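You operate a simulated robot arm through the tools that you are given. There is no shell and no other tool. Be economical: measure what you need, move in short steps, check, and stop when the job is done.

Carry out the task below with a simulated robot arm. There is one attempt and no reset: what you move stays moved.

TASK
Put two of the weights from the top of the side bench on the blue disc.
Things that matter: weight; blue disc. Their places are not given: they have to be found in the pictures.

It is judged by the outcome, as a careful person would: the job done as asked, and still so three seconds after it is handed in. It fails if anything else is knocked over, pushed out of place, dropped, spilled or broken.

THE ROBOT
A 7-joint arm with a two-finger parallel gripper, fixed in place. Base frame: the origin is at the foot of the arm, x ahead of it, y to its left, z up; the work surface is at about z = 800. Lengths are in mm, angles in rad, forces in N, time in s.
With the tool pointing down near the work surface it reaches from about 300 to 700 mm from the base axis. Its first joint turns from -1.152 to 1.152 rad. Payload 1.57 kg.
Tool frame: the origin (TCP) lies between the finger pads and is the grasp point; the fingertips stand 30 mm ahead of it; z points along the fingers, y is the line along which they close. The gripper opens to 110 mm. The fingers are 24 mm wide and 12 mm thick; the gripper's body (48 by 112 mm) begins 78 mm behind the TCP.
Orientation is told as [roll, pitch, yaw] about the base's x, y, z axes, in that order, counted from this pose: with the fingers straight down and closing along the base's y, the tool's x points along the base's -x, its y along +y and its z along -z.

THE INTERFACE
- The arm moves only by the tool move_arm. Its argument "targets" is a list of rows, each an object (a shift or turn left out is 0, a gripper value left out holds the last) with "hand": the finger opening in cm, from 0 to 11; "travel": the shift along the base's x, y, z in cm, a list of three; "dr": the turn, a rotation vector about the base's x, y, z in rad, a list of three. In form: [{"hand": hand, "travel": [tx, ty, tz], "dr": [rx, ry, rz]}, ...]. A call has 1 to 20 rows; each row is the pose to reach, as a shift and turn from the pose commanded when the call began. A row lasts 0.2 s, in which the tool goes at most 50 mm and 0.15 rad; a call with a longer step from one row to the next is refused whole, and so is a gripper value outside its range. A pose out of reach is approached as far as the arm can. The call stops where the force on the tool passes 40 N (or 10 N more than at its start, if that is more) or the arm is blocked; 0.2 s more then pass. The fingers move at their own pace (about 108 mm/s each) and stop on an object; they squeeze with about 37 N. The grip force told is the motor's: it shows also when the fingers shut on nothing. Time passes only in rows, and 0.2 s behind the last, so rows that repeat a pose let the fingers close. It gives the time, the measured TCP pose, the force on the tool (base axes), the opening and the grip force at its end, in the units of the frame above (readings bear some noise).
- Cameras (640 x 400 px; columns grow to the right, rows downward): "scene" is fixed at [170.7, -401.4, 1394.9]; the picture's right is [0.69, -0.72, 0.00], its down [-0.47, -0.46, -0.76] and it looks along [0.54, 0.52, -0.66] (base axes); focal length 370 px, centre (320, 200). "wrist" rides on the gripper at [-36, 0, -80] in the tool frame; the picture's right is [0.00, -1.00, 0.00], its down [0.97, 0.00, -0.24] and it looks along [0.24, 0.00, 0.97] (tool axes); focal length 218 px, centre (320, 200).
- grab_frame(camera): a new picture of that camera. No time passes.
- point_at(camera, pixels): for up to 12 pixels [column, row] of the newest picture of that camera ("zoom" is the newest enlarged one), the place [x, y, z] in the base frame of the surface seen there, good to about 2 mm. No time passes.
- enlarge(camera, box): a new picture of the part [left, top, right, bottom] of that camera's present view, enlarged. No time passes.
- finish_job(): hands the job in; it is judged then, once.

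Work in short steps. Measure before you move; look again where a grasp or a placing could have gone wrong, and mend it. You have 60 turns and 14 pictures in all, the two below and enlarged ones among them. Open the gripper and draw the arm clear of the work before you hand the job in, unless the task says otherwise; then end with one line.

The tools are called after "Call:" by a JSON object that holds its "op" and its "data". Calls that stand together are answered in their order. move_arm: Moves the arm, as the interface text tells. Its arguments: {"type":"object","properties":{"targets":{"type":"array","items":{"type":"object","properties":{"hand":{"type":"number"},"travel":{"type":"array","items":{"type":"number"}},"dr":{"type":"array","items":{"type":"number"}}}}}},"required":["targets"]} The other tools are called the same way: grab_frame (camera) takes a picture; point_at (camera, pixels) gives the place of the surface under pixels of a picture; enlarge (camera, box) takes an enlarged picture of a part of a camera's view; finish_job () hands the job in.

At the start:

```text
time: 0.0
position: [325.7, -113.8, 1079.9]
tcp_rot: [-0.001, 0.0, -0.001]
force: [-1.3, 0.2, 0.5]
grip_width: 109.9
grip_force: 0.1
```

scene: 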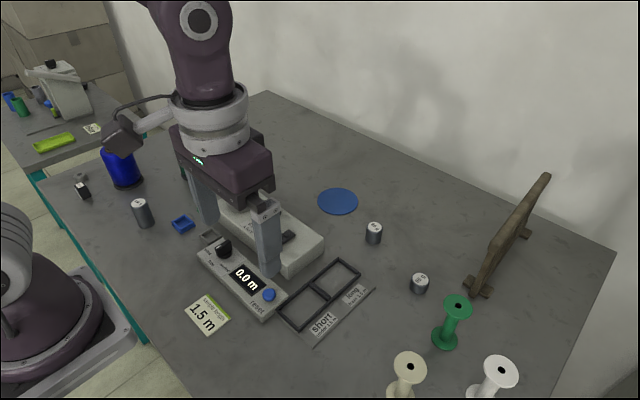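
wrist: 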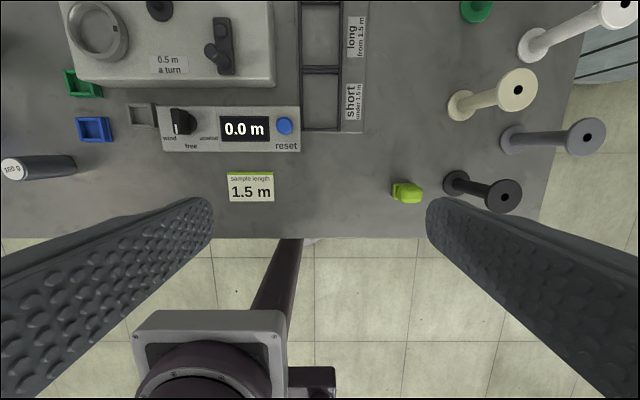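

I see metal cylinders near (373,233), (420,283), (142,213), and a second bench at the upper left. I'll enlarge both areas to tell which is which.

Call:
{"op": "enlarge", "data": {"camera": "scene", "box": [0, 50, 240, 240]}}

Call:
{"op": "point_at", "data": {"camera": "scene", "pixels": [[373, 226], [420, 277], [138, 202], [338, 201], [60, 66], [20, 105], [100, 110], [53, 142], [320, 201], [357, 201], [82, 190], [300, 140]]}}

Call:
{"op": "enlarge", "data": {"camera": "scene", "box": [300, 170, 480, 310]}}

```text
2.11 times, centred on (120, 145) of scene
```

zoom: 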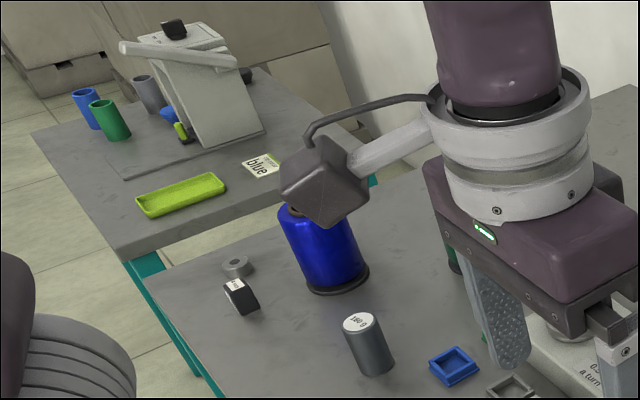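

```text
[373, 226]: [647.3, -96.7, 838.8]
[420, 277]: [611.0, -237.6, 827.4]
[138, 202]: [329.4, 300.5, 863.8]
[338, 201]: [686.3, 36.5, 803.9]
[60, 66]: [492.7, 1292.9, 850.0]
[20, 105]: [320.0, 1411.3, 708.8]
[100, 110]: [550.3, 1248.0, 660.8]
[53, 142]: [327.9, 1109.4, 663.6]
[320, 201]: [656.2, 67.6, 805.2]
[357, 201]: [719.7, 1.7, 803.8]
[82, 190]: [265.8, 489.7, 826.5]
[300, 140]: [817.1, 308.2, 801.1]
```

```text
2.86 times, centred on (390, 240) of scene
```

zoom: 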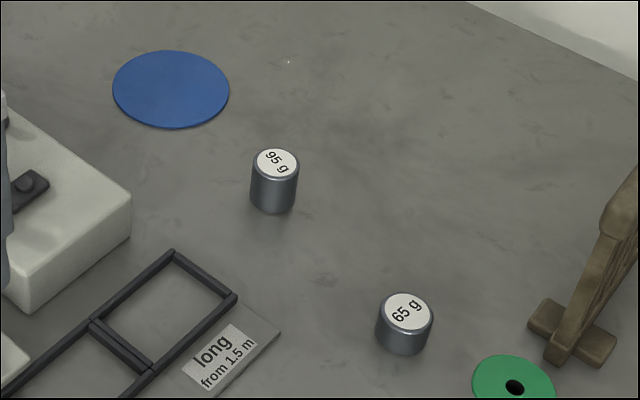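

The far bench holds no weights. They stand on this one: 95 g, 65 g and 180 g. The 95 g and 65 g are closest to the disc, so I'll measure those two, the disc and anything around them.

Call:
{"op": "point_at", "data": {"camera": "zoom", "pixels": [[257, 163], [297, 163], [277, 152], [277, 174], [386, 312], [428, 312], [407, 297], [407, 328], [114, 90], [228, 90], [171, 53], [171, 127]]}}

Call:
{"op": "point_at", "data": {"camera": "scene", "pixels": [[315, 240], [298, 228], [250, 190], [459, 302], [447, 347], [478, 290], [360, 262], [320, 258], [230, 200], [262, 205], [410, 365], [545, 180]]}}

```text
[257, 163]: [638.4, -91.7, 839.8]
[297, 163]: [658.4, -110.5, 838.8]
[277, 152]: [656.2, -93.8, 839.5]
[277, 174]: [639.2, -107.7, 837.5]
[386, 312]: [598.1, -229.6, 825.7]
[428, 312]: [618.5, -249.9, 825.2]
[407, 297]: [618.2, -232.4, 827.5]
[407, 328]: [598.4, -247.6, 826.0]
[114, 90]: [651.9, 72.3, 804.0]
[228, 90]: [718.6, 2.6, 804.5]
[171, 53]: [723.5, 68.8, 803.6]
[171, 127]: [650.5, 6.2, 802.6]
```

```text
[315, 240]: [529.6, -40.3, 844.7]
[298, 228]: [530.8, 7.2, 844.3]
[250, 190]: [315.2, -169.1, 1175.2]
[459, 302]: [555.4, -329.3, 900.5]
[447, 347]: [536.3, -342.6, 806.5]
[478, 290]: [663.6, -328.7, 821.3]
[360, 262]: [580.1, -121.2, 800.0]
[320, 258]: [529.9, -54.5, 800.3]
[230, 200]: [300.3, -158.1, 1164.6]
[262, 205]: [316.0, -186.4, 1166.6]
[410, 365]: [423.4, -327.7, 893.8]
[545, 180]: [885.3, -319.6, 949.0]
```

The 65 g weight is at about (608,-240) with its top at 826. The 95 g is at (648,-101) with its top at 839, and the disc is centred at (686,37) with radius about 48. I'll move above the 65 g weight while turning 90° so the fingers close along x.

Call:
{"op": "move_arm", "data": {"targets": [{"hand": 11, "travel": [2.6, -1.15, -0.9], "dr": [0, 0, 0.1428]}, {"travel": [5.2, -2.3, -1.8], "dr": [0, 0, 0.2856]}, {"travel": [7.7, -3.4, -2.7], "dr": [0, 0, 0.4284]}, {"travel": [10.3, -4.6, -3.6], "dr": [0, 0, 0.5712]}, {"travel": [12.8, -5.7, -4.5], "dr": [0, 0, 0.714]}, {"travel": [15.4, -6.9, -5.4], "dr": [0, 0, 0.8568]}, {"travel": [18, -8, -6.3], "dr": [0, 0, 0.9996]}, {"travel": [20.5, -9.2, -7.2], "dr": [0, 0, 1.1424]}, {"travel": [23.1, -10.3, -8.1], "dr": [0, 0, 1.2852]}, {"travel": [25.7, -11.5, -9], "dr": [0, 0, 1.428]}, {"travel": [28.2, -12.6, -10], "dr": [0, 0, 1.5708]}, {"travel": [28.2, -12.6, -10], "dr": [0, 0, 1.5708]}]}}

Call:
{"op": "grab_frame", "data": {"camera": "wrist"}}

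```text
time: 2.6
position: [605.8, -243.1, 979.4]
tcp_rot: [0.001, 0.0, 1.573]
force: [0.6, 0.0, 0.1]
grip_width: 110.0
grip_force: 0.1
```

```text
9 pictures are left
```

wrist: 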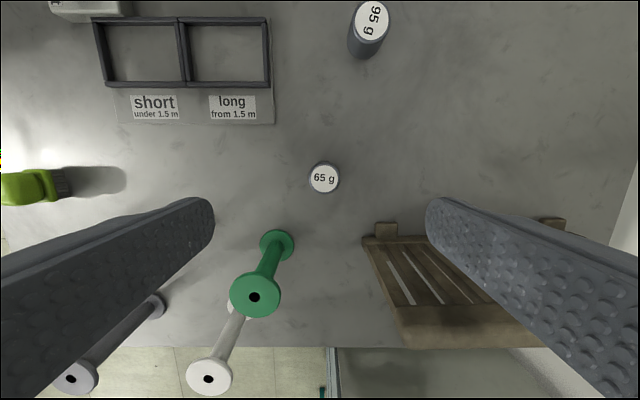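

The 65 g weight shows at (324,177) in the wrist view. I'll measure it precisely, along with the 95 g at (372,20).

Call:
{"op": "point_at", "data": {"camera": "wrist", "pixels": [[311, 176], [336, 176], [324, 165], [324, 189], [324, 177], [357, 20], [388, 20], [372, 8], [255, 296], [385, 230], [410, 340]]}}

```text
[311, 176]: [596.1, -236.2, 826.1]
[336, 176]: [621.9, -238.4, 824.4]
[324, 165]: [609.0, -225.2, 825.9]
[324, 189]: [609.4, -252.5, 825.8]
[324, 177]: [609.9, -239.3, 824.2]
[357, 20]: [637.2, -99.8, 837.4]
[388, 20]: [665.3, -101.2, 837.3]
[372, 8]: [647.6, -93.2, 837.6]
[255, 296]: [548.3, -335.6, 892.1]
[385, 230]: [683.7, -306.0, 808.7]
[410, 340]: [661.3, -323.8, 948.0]
```

The centre is (609,-239). I'll descend with the fingertips stopping at about z 806, close, and lift.

Call:
{"op": "move_arm", "data": {"targets": [{"hand": 8, "travel": [0.2, 0.3, -4]}, {"travel": [0.2, 0.3, -8]}, {"travel": [0.2, 0.3, -11]}, {"travel": [0.2, 0.3, -13]}, {"travel": [0.2, 0.3, -14.3]}, {"travel": [0.2, 0.3, -14.3]}]}}

Call:
{"op": "move_arm", "data": {"targets": [{"hand": 0, "travel": [0, 0, 0]}, {"travel": [0, 0, 0]}, {"travel": [0, 0, 0]}, {"travel": [0, 0, 0]}, {"travel": [0, 0, 1]}, {"travel": [0, 0, 3]}]}}

```text
time: 4.0
position: [609.3, -238.3, 836.7]
tcp_rot: [0.0, -0.001, 1.573]
force: [-0.4, -0.3, -0.1]
grip_width: 79.8
grip_force: 0.0
```

```text
time: 5.4
position: [606.9, -237.9, 867.8]
tcp_rot: [-0.001, 0.0, 1.571]
force: [-0.8, -0.4, -0.5]
grip_width: 0.3
grip_force: 21.4
```

The fingers closed to 0.3 mm, so the grasp missed. I'll look before doing anything else.

Call:
{"op": "grab_frame", "data": {"camera": "wrist"}}

Call:
{"op": "enlarge", "data": {"camera": "scene", "box": [300, 170, 500, 310]}}

```text
8 pictures are left
```

wrist: 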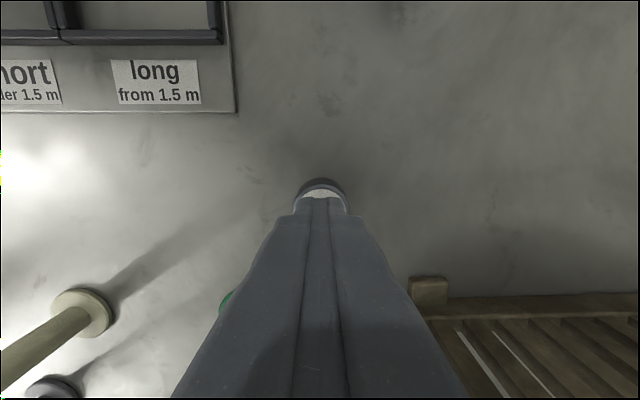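

```text
2.86 times, centred on (400, 240) of scene
```

zoom: 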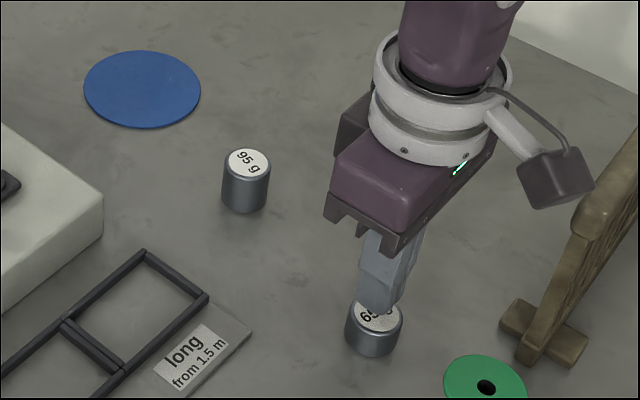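

The weight is still upright under the fingertips. I'll measure where it is now.

Call:
{"op": "point_at", "data": {"camera": "wrist", "pixels": [[321, 189], [308, 190], [335, 190], [321, 184], [297, 193], [345, 193], [321, 179], [321, 194]]}}

Call:
{"op": "point_at", "data": {"camera": "zoom", "pixels": [[349, 316], [401, 318], [375, 329], [374, 357]]}}

```text
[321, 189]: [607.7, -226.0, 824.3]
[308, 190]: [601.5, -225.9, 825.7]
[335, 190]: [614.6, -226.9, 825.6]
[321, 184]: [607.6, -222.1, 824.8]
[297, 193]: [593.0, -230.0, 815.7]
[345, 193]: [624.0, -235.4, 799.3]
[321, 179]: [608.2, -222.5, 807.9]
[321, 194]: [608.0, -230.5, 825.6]
```

```text
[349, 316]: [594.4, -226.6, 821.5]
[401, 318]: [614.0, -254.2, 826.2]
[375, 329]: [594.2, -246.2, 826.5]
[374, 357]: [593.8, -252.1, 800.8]
```

It sits at about (608,-238), essentially unmoved. I'll retry slightly deeper, and read the grip width before lifting.

Call:
{"op": "move_arm", "data": {"targets": [{"hand": 8}, {"hand": 8}, {"travel": [0, 0, -1.5]}, {"travel": [0, 0, -3]}, {"travel": [0, 0, -3.3]}, {"travel": [0, 0, -3.3]}]}}

Call:
{"op": "move_arm", "data": {"targets": [{"hand": 0}, {"hand": 0}, {"hand": 0}, {"hand": 0}, {"hand": 0}]}}

```text
time: 6.8
position: [609.5, -238.0, 833.1]
tcp_rot: [0.0, -0.002, 1.571]
force: [-0.2, -0.3, 0.0]
grip_width: 79.8
grip_force: 0.0
```

```text
time: 8.0
position: [608.7, -237.6, 833.3]
tcp_rot: [0.0, 0.0, 1.569]
force: [0.1, 0.4, -0.1]
grip_width: 33.5
grip_force: 36.9
```

Gripped at 33.5 mm. I'll lift slowly.

Call:
{"op": "move_arm", "data": {"targets": [{"travel": [0, 0, 0.2]}, {"travel": [0, 0, 0.5]}, {"travel": [0, 0, 0.8]}, {"travel": [0, 0, 1.0]}, {"travel": [0, 0, 1.0]}]}}

```text
time: 9.2
position: [608.4, -236.5, 843.3]
tcp_rot: [0.0, 0.0, 1.571]
force: [0.2, -1.9, -0.8]
grip_width: 33.5
grip_force: 36.8
```

It holds so far, with about 0.8 N of load on the tool. I'll continue up in gentle steps.

Call:
{"op": "move_arm", "data": {"targets": [{"travel": [0, 0, 0.6]}, {"travel": [0, 0, 1.4]}, {"travel": [0, 0, 2.4]}, {"travel": [0, 0, 3.6]}, {"travel": [0, 0, 5]}, {"travel": [0, 0, 6]}, {"travel": [0, 0, 6]}]}}

```text
time: 10.8
position: [607.3, -236.6, 904.3]
tcp_rot: [0.0, -0.001, 1.571]
force: [0.3, 0.2, -0.5]
grip_width: 33.5
grip_force: 36.8
```

Held at 33.5 mm. I'll carry it to the left half of the disc, at about (682,60), staying high enough to clear the 95 g weight.

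Call:
{"op": "move_arm", "data": {"targets": [{"travel": [0.3, 1, 0.5]}, {"travel": [0.9, 3.5, 1]}, {"travel": [1.7, 6.5, 1]}, {"travel": [2.5, 10, 1]}, {"travel": [3.3, 13.5, 1]}, {"travel": [4.2, 17, 1]}, {"travel": [5, 20.5, 1]}, {"travel": [5.8, 24, 1]}, {"travel": [6.6, 27, 1]}, {"travel": [7.2, 29, 0.5]}, {"travel": [7.4, 29.8, 0]}, {"travel": [7.4, 29.8, 0]}, {"travel": [7.4, 29.8, 0]}]}}

Call:
{"op": "grab_frame", "data": {"camera": "scene"}}

```text
time: 13.6
position: [683.2, 61.6, 903.6]
tcp_rot: [-0.001, 0.0, 1.57]
force: [0.4, 0.0, -0.7]
grip_width: 33.6
grip_force: 36.8
```

```text
6 pictures are left
```

scene: 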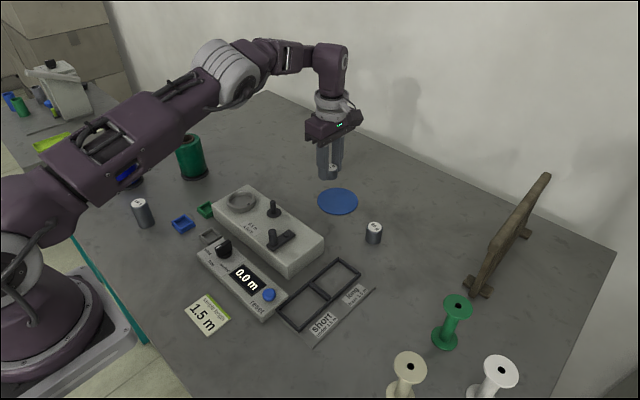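

It is held over the disc. The disc top is about z 804, so contact should come at TCP about 837. I'll lower to just above that.

Call:
{"op": "move_arm", "data": {"targets": [{"travel": [0, -0.1, -2]}, {"travel": [0, -0.1, -4]}, {"travel": [0, -0.1, -5.5]}, {"travel": [0, -0.1, -6.2]}, {"travel": [0, -0.1, -6.4]}, {"travel": [0, -0.1, -6.4]}]}}

Call:
{"op": "move_arm", "data": {"targets": [{"travel": [0, 0, -0.1]}, {"travel": [0, 0, -0.2]}, {"travel": [0, 0, -0.2]}]}}

```text
time: 15.0
position: [682.0, 60.2, 838.8]
tcp_rot: [-0.002, 0.0, 1.57]
force: [0.4, 0.9, -0.9]
grip_width: 33.6
grip_force: 37.2
```

```text
time: 15.8
position: [681.1, 60.3, 838.4]
tcp_rot: [0.001, -0.001, 1.571]
force: [-0.1, 0.4, -0.9]
grip_width: 33.4
grip_force: 37.0
```

Not in contact yet, since the tool still carries the weight. I'll lower a little more.

Call:
{"op": "move_arm", "data": {"targets": [{"travel": [0, 0, -0.1]}, {"travel": [0, 0, -0.2]}, {"travel": [0, 0, -0.2]}]}}

```text
time: 16.6
position: [683.0, 60.6, 837.5]
tcp_rot: [-0.003, -0.001, 1.571]
force: [-2.2, -1.5, 9.8]
grip_width: 33.4
grip_force: 36.7
```

Contact at 9.8 N. I'll ease up 1 mm, open, and retreat straight up.

Call:
{"op": "move_arm", "data": {"targets": [{"travel": [0, 0, 0.1]}, {"hand": 6, "travel": [0, 0, 0.1]}, {"hand": 6, "travel": [0, 0, 0.1]}, {"travel": [0, 0, 0.1]}, {"travel": [0, 0, 2]}, {"travel": [0, 0, 5]}, {"travel": [0, 0, 9]}, {"travel": [0, 0, 9]}]}}

Call:
{"op": "grab_frame", "data": {"camera": "wrist"}}

```text
time: 18.4
position: [682.9, 59.0, 925.9]
tcp_rot: [0.0, 0.0, 1.571]
force: [-0.6, -0.7, -0.1]
grip_width: 60.1
grip_force: 0.1
```

```text
5 pictures are left
```

wrist: 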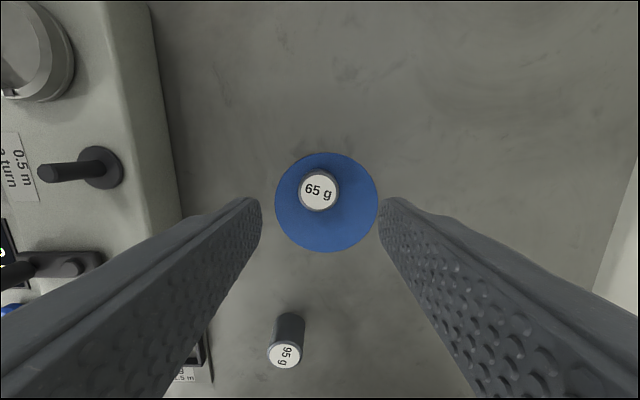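

The 65 g weight stands on the disc at (318,190). I'll measure it, the disc edges and the 95 g weight.

Call:
{"op": "point_at", "data": {"camera": "wrist", "pixels": [[319, 190], [301, 190], [337, 190], [276, 203], [377, 203], [327, 156], [327, 250], [285, 355], [270, 355], [299, 355], [285, 342], [285, 367]]}}

```text
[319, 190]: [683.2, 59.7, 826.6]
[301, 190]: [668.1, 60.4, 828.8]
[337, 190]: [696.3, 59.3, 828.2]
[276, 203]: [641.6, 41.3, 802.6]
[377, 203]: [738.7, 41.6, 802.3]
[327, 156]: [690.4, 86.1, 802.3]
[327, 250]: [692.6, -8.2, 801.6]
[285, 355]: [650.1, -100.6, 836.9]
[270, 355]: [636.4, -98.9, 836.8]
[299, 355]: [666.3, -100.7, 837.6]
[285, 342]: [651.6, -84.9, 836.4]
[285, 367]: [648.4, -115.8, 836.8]
```

The disc centre is (690,39). The 65 g sits well inside it at (683,60), and the 95 g is at (650,-100). I'll move over the 95 g and descend in steps. The fingertips should end at about z 804.

Call:
{"op": "move_arm", "data": {"targets": [{"hand": 8, "travel": [-0.7, -3.5, 0]}, {"travel": [-1.4, -7, 0]}, {"travel": [-2.1, -10.5, 0]}, {"travel": [-2.8, -14, 0]}, {"travel": [-3.2, -16, 0]}, {"travel": [-3.2, -16, 0]}, {"travel": [-3.2, -16, 0]}]}}

Call:
{"op": "move_arm", "data": {"targets": [{"travel": [0, 0, -3]}, {"travel": [0, 0, -6]}, {"travel": [0, 0, -8]}, {"travel": [0, 0, -9.2]}, {"travel": [0, 0, -9.2]}]}}

Call:
{"op": "move_arm", "data": {"targets": [{"hand": 0}, {"hand": 0}, {"hand": 0}, {"hand": 0}, {"hand": 0}]}}

```text
time: 20.0
position: [650.0, -99.5, 925.9]
tcp_rot: [0.001, 0.0, 1.57]
force: [0.3, 0.1, -0.4]
grip_width: 79.6
grip_force: 0.0
```

```text
time: 21.2
position: [651.0, -100.3, 833.9]
tcp_rot: [0.0, -0.001, 1.57]
force: [-0.8, -0.4, -0.6]
grip_width: 79.9
grip_force: 0.1
```

```text
time: 22.4
position: [650.6, -101.3, 832.6]
tcp_rot: [0.0, 0.0, 1.571]
force: [-0.1, 0.8, 0.3]
grip_width: 33.6
grip_force: 36.6
```

Gripped at 33.6 mm. I'll lift gently.

Call:
{"op": "move_arm", "data": {"targets": [{"travel": [0, 0, 0.2]}, {"travel": [0, 0, 0.6]}, {"travel": [0, 0, 1.2]}, {"travel": [0, 0, 2]}, {"travel": [0, 0, 3]}, {"travel": [0, 0, 4]}, {"travel": [0, 0, 5]}, {"travel": [0, 0, 6]}, {"travel": [0, 0, 6.5]}, {"travel": [0, 0, 6.5]}]}}

```text
time: 24.6
position: [650.6, -99.9, 898.4]
tcp_rot: [0.001, -0.001, 1.571]
force: [0.0, 0.1, -0.9]
grip_width: 33.9
grip_force: 36.9
```

Held, with 0.9 N of load. I'll move to (689,14) on the disc and lower to just above contact.

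Call:
{"op": "move_arm", "data": {"targets": [{"travel": [0.3, 1, 0]}, {"travel": [1, 3, 0]}, {"travel": [1.8, 5.5, 0]}, {"travel": [2.7, 8, 0]}, {"travel": [3.4, 10.3, 0]}, {"travel": [3.8, 11.4, 0]}, {"travel": [3.8, 11.4, 0]}, {"travel": [3.8, 11.4, 0]}]}}

Call:
{"op": "move_arm", "data": {"targets": [{"travel": [0, 0, -2]}, {"travel": [0, 0, -4]}, {"travel": [0, 0, -5.2]}, {"travel": [0, 0, -5.8]}, {"travel": [0, 0, -5.8]}]}}

Call:
{"op": "move_arm", "data": {"targets": [{"travel": [0, 0, -0.1]}, {"travel": [0, 0, -0.2]}, {"travel": [0, 0, -0.2]}]}}

```text
time: 26.4
position: [687.5, 13.5, 899.2]
tcp_rot: [-0.001, -0.001, 1.571]
force: [-0.1, -0.7, -1.1]
grip_width: 34.2
grip_force: 36.8
```

```text
time: 27.6
position: [689.0, 13.9, 840.4]
tcp_rot: [-0.001, 0.0, 1.571]
force: [0.5, -0.6, -0.8]
grip_width: 34.0
grip_force: 36.7
```

```text
time: 28.4
position: [688.8, 14.9, 838.2]
tcp_rot: [0.0, 0.0, 1.57]
force: [-0.4, -0.1, -0.3]
grip_width: 33.7
grip_force: 36.9
```

No contact yet, so I'll lower in 1 mm steps.

Call:
{"op": "move_arm", "data": {"targets": [{"travel": [0, 0, -0.1]}, {"travel": [0, 0, -0.1]}]}}

Call:
{"op": "move_arm", "data": {"targets": [{"travel": [0, 0, -0.1]}, {"travel": [0, 0, -0.1]}]}}

```text
time: 29.0
position: [687.2, 14.8, 836.4]
tcp_rot: [0.0, 0.001, 1.571]
force: [0.1, -1.2, -1.2]
grip_width: 34.0
grip_force: 36.7
```

```text
time: 29.6
position: [688.9, 13.2, 835.9]
tcp_rot: [-0.003, -0.001, 1.571]
force: [-0.6, 0.5, 6.9]
grip_width: 33.8
grip_force: 37.5
```

Contact at 6.9 N. I'll ease up, release, retreat up and look.

Call:
{"op": "move_arm", "data": {"targets": [{"travel": [0, 0, 0.05]}, {"hand": 6, "travel": [0, 0, 0.05]}, {"hand": 6, "travel": [0, 0, 0.05]}, {"travel": [0, 0, 0.05]}, {"travel": [0, 0, 2]}, {"travel": [0, 0, 5]}, {"travel": [0, 0, 9]}, {"travel": [0, 0, 12]}, {"travel": [-4, 0, 14]}, {"travel": [-8, 0, 15]}, {"travel": [-12, 0, 15]}, {"travel": [-16, 0, 15]}, {"travel": [-20, 0, 15]}, {"travel": [-20, 0, 15]}]}}

Call:
{"op": "grab_frame", "data": {"camera": "scene"}}

```text
time: 32.6
position: [488.2, 12.9, 988.8]
tcp_rot: [-0.002, 0.001, 1.57]
force: [0.2, 0.4, 0.3]
grip_width: 59.6
grip_force: 0.1
```

```text
4 pictures are left
```

scene: 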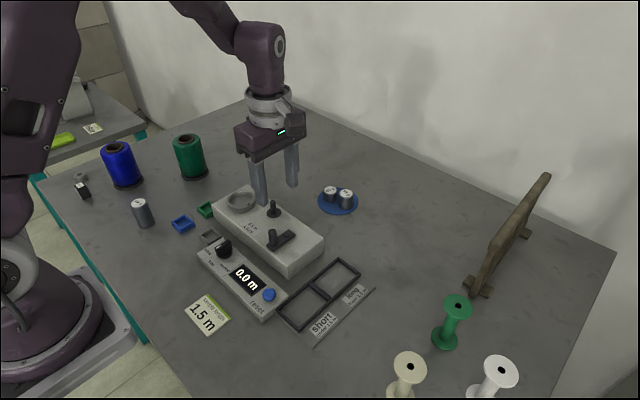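

Both weights appear upright on the disc near (338,197). One closer look to confirm.

Call:
{"op": "enlarge", "data": {"camera": "scene", "box": [290, 165, 390, 230]}}

```text
6.15 times, centred on (340, 198) of scene
```

zoom: 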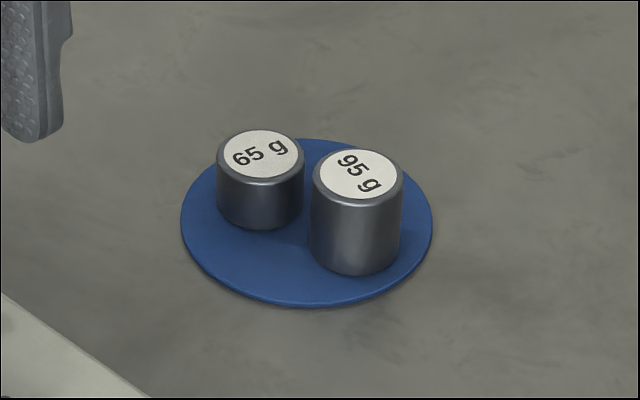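

Both weights stand fully on the disc, and the open gripper is clear, so I'm handing in.

Call:
{"op": "finish_job", "data": {}}

```text
The job is handed in.
```

The 65 g and 95 g weights are standing upright on the blue disc, nothing else was disturbed, and the job is handed in; I took "side bench" to mean the bench in the arm's reach, since the far bench had no weights in view.
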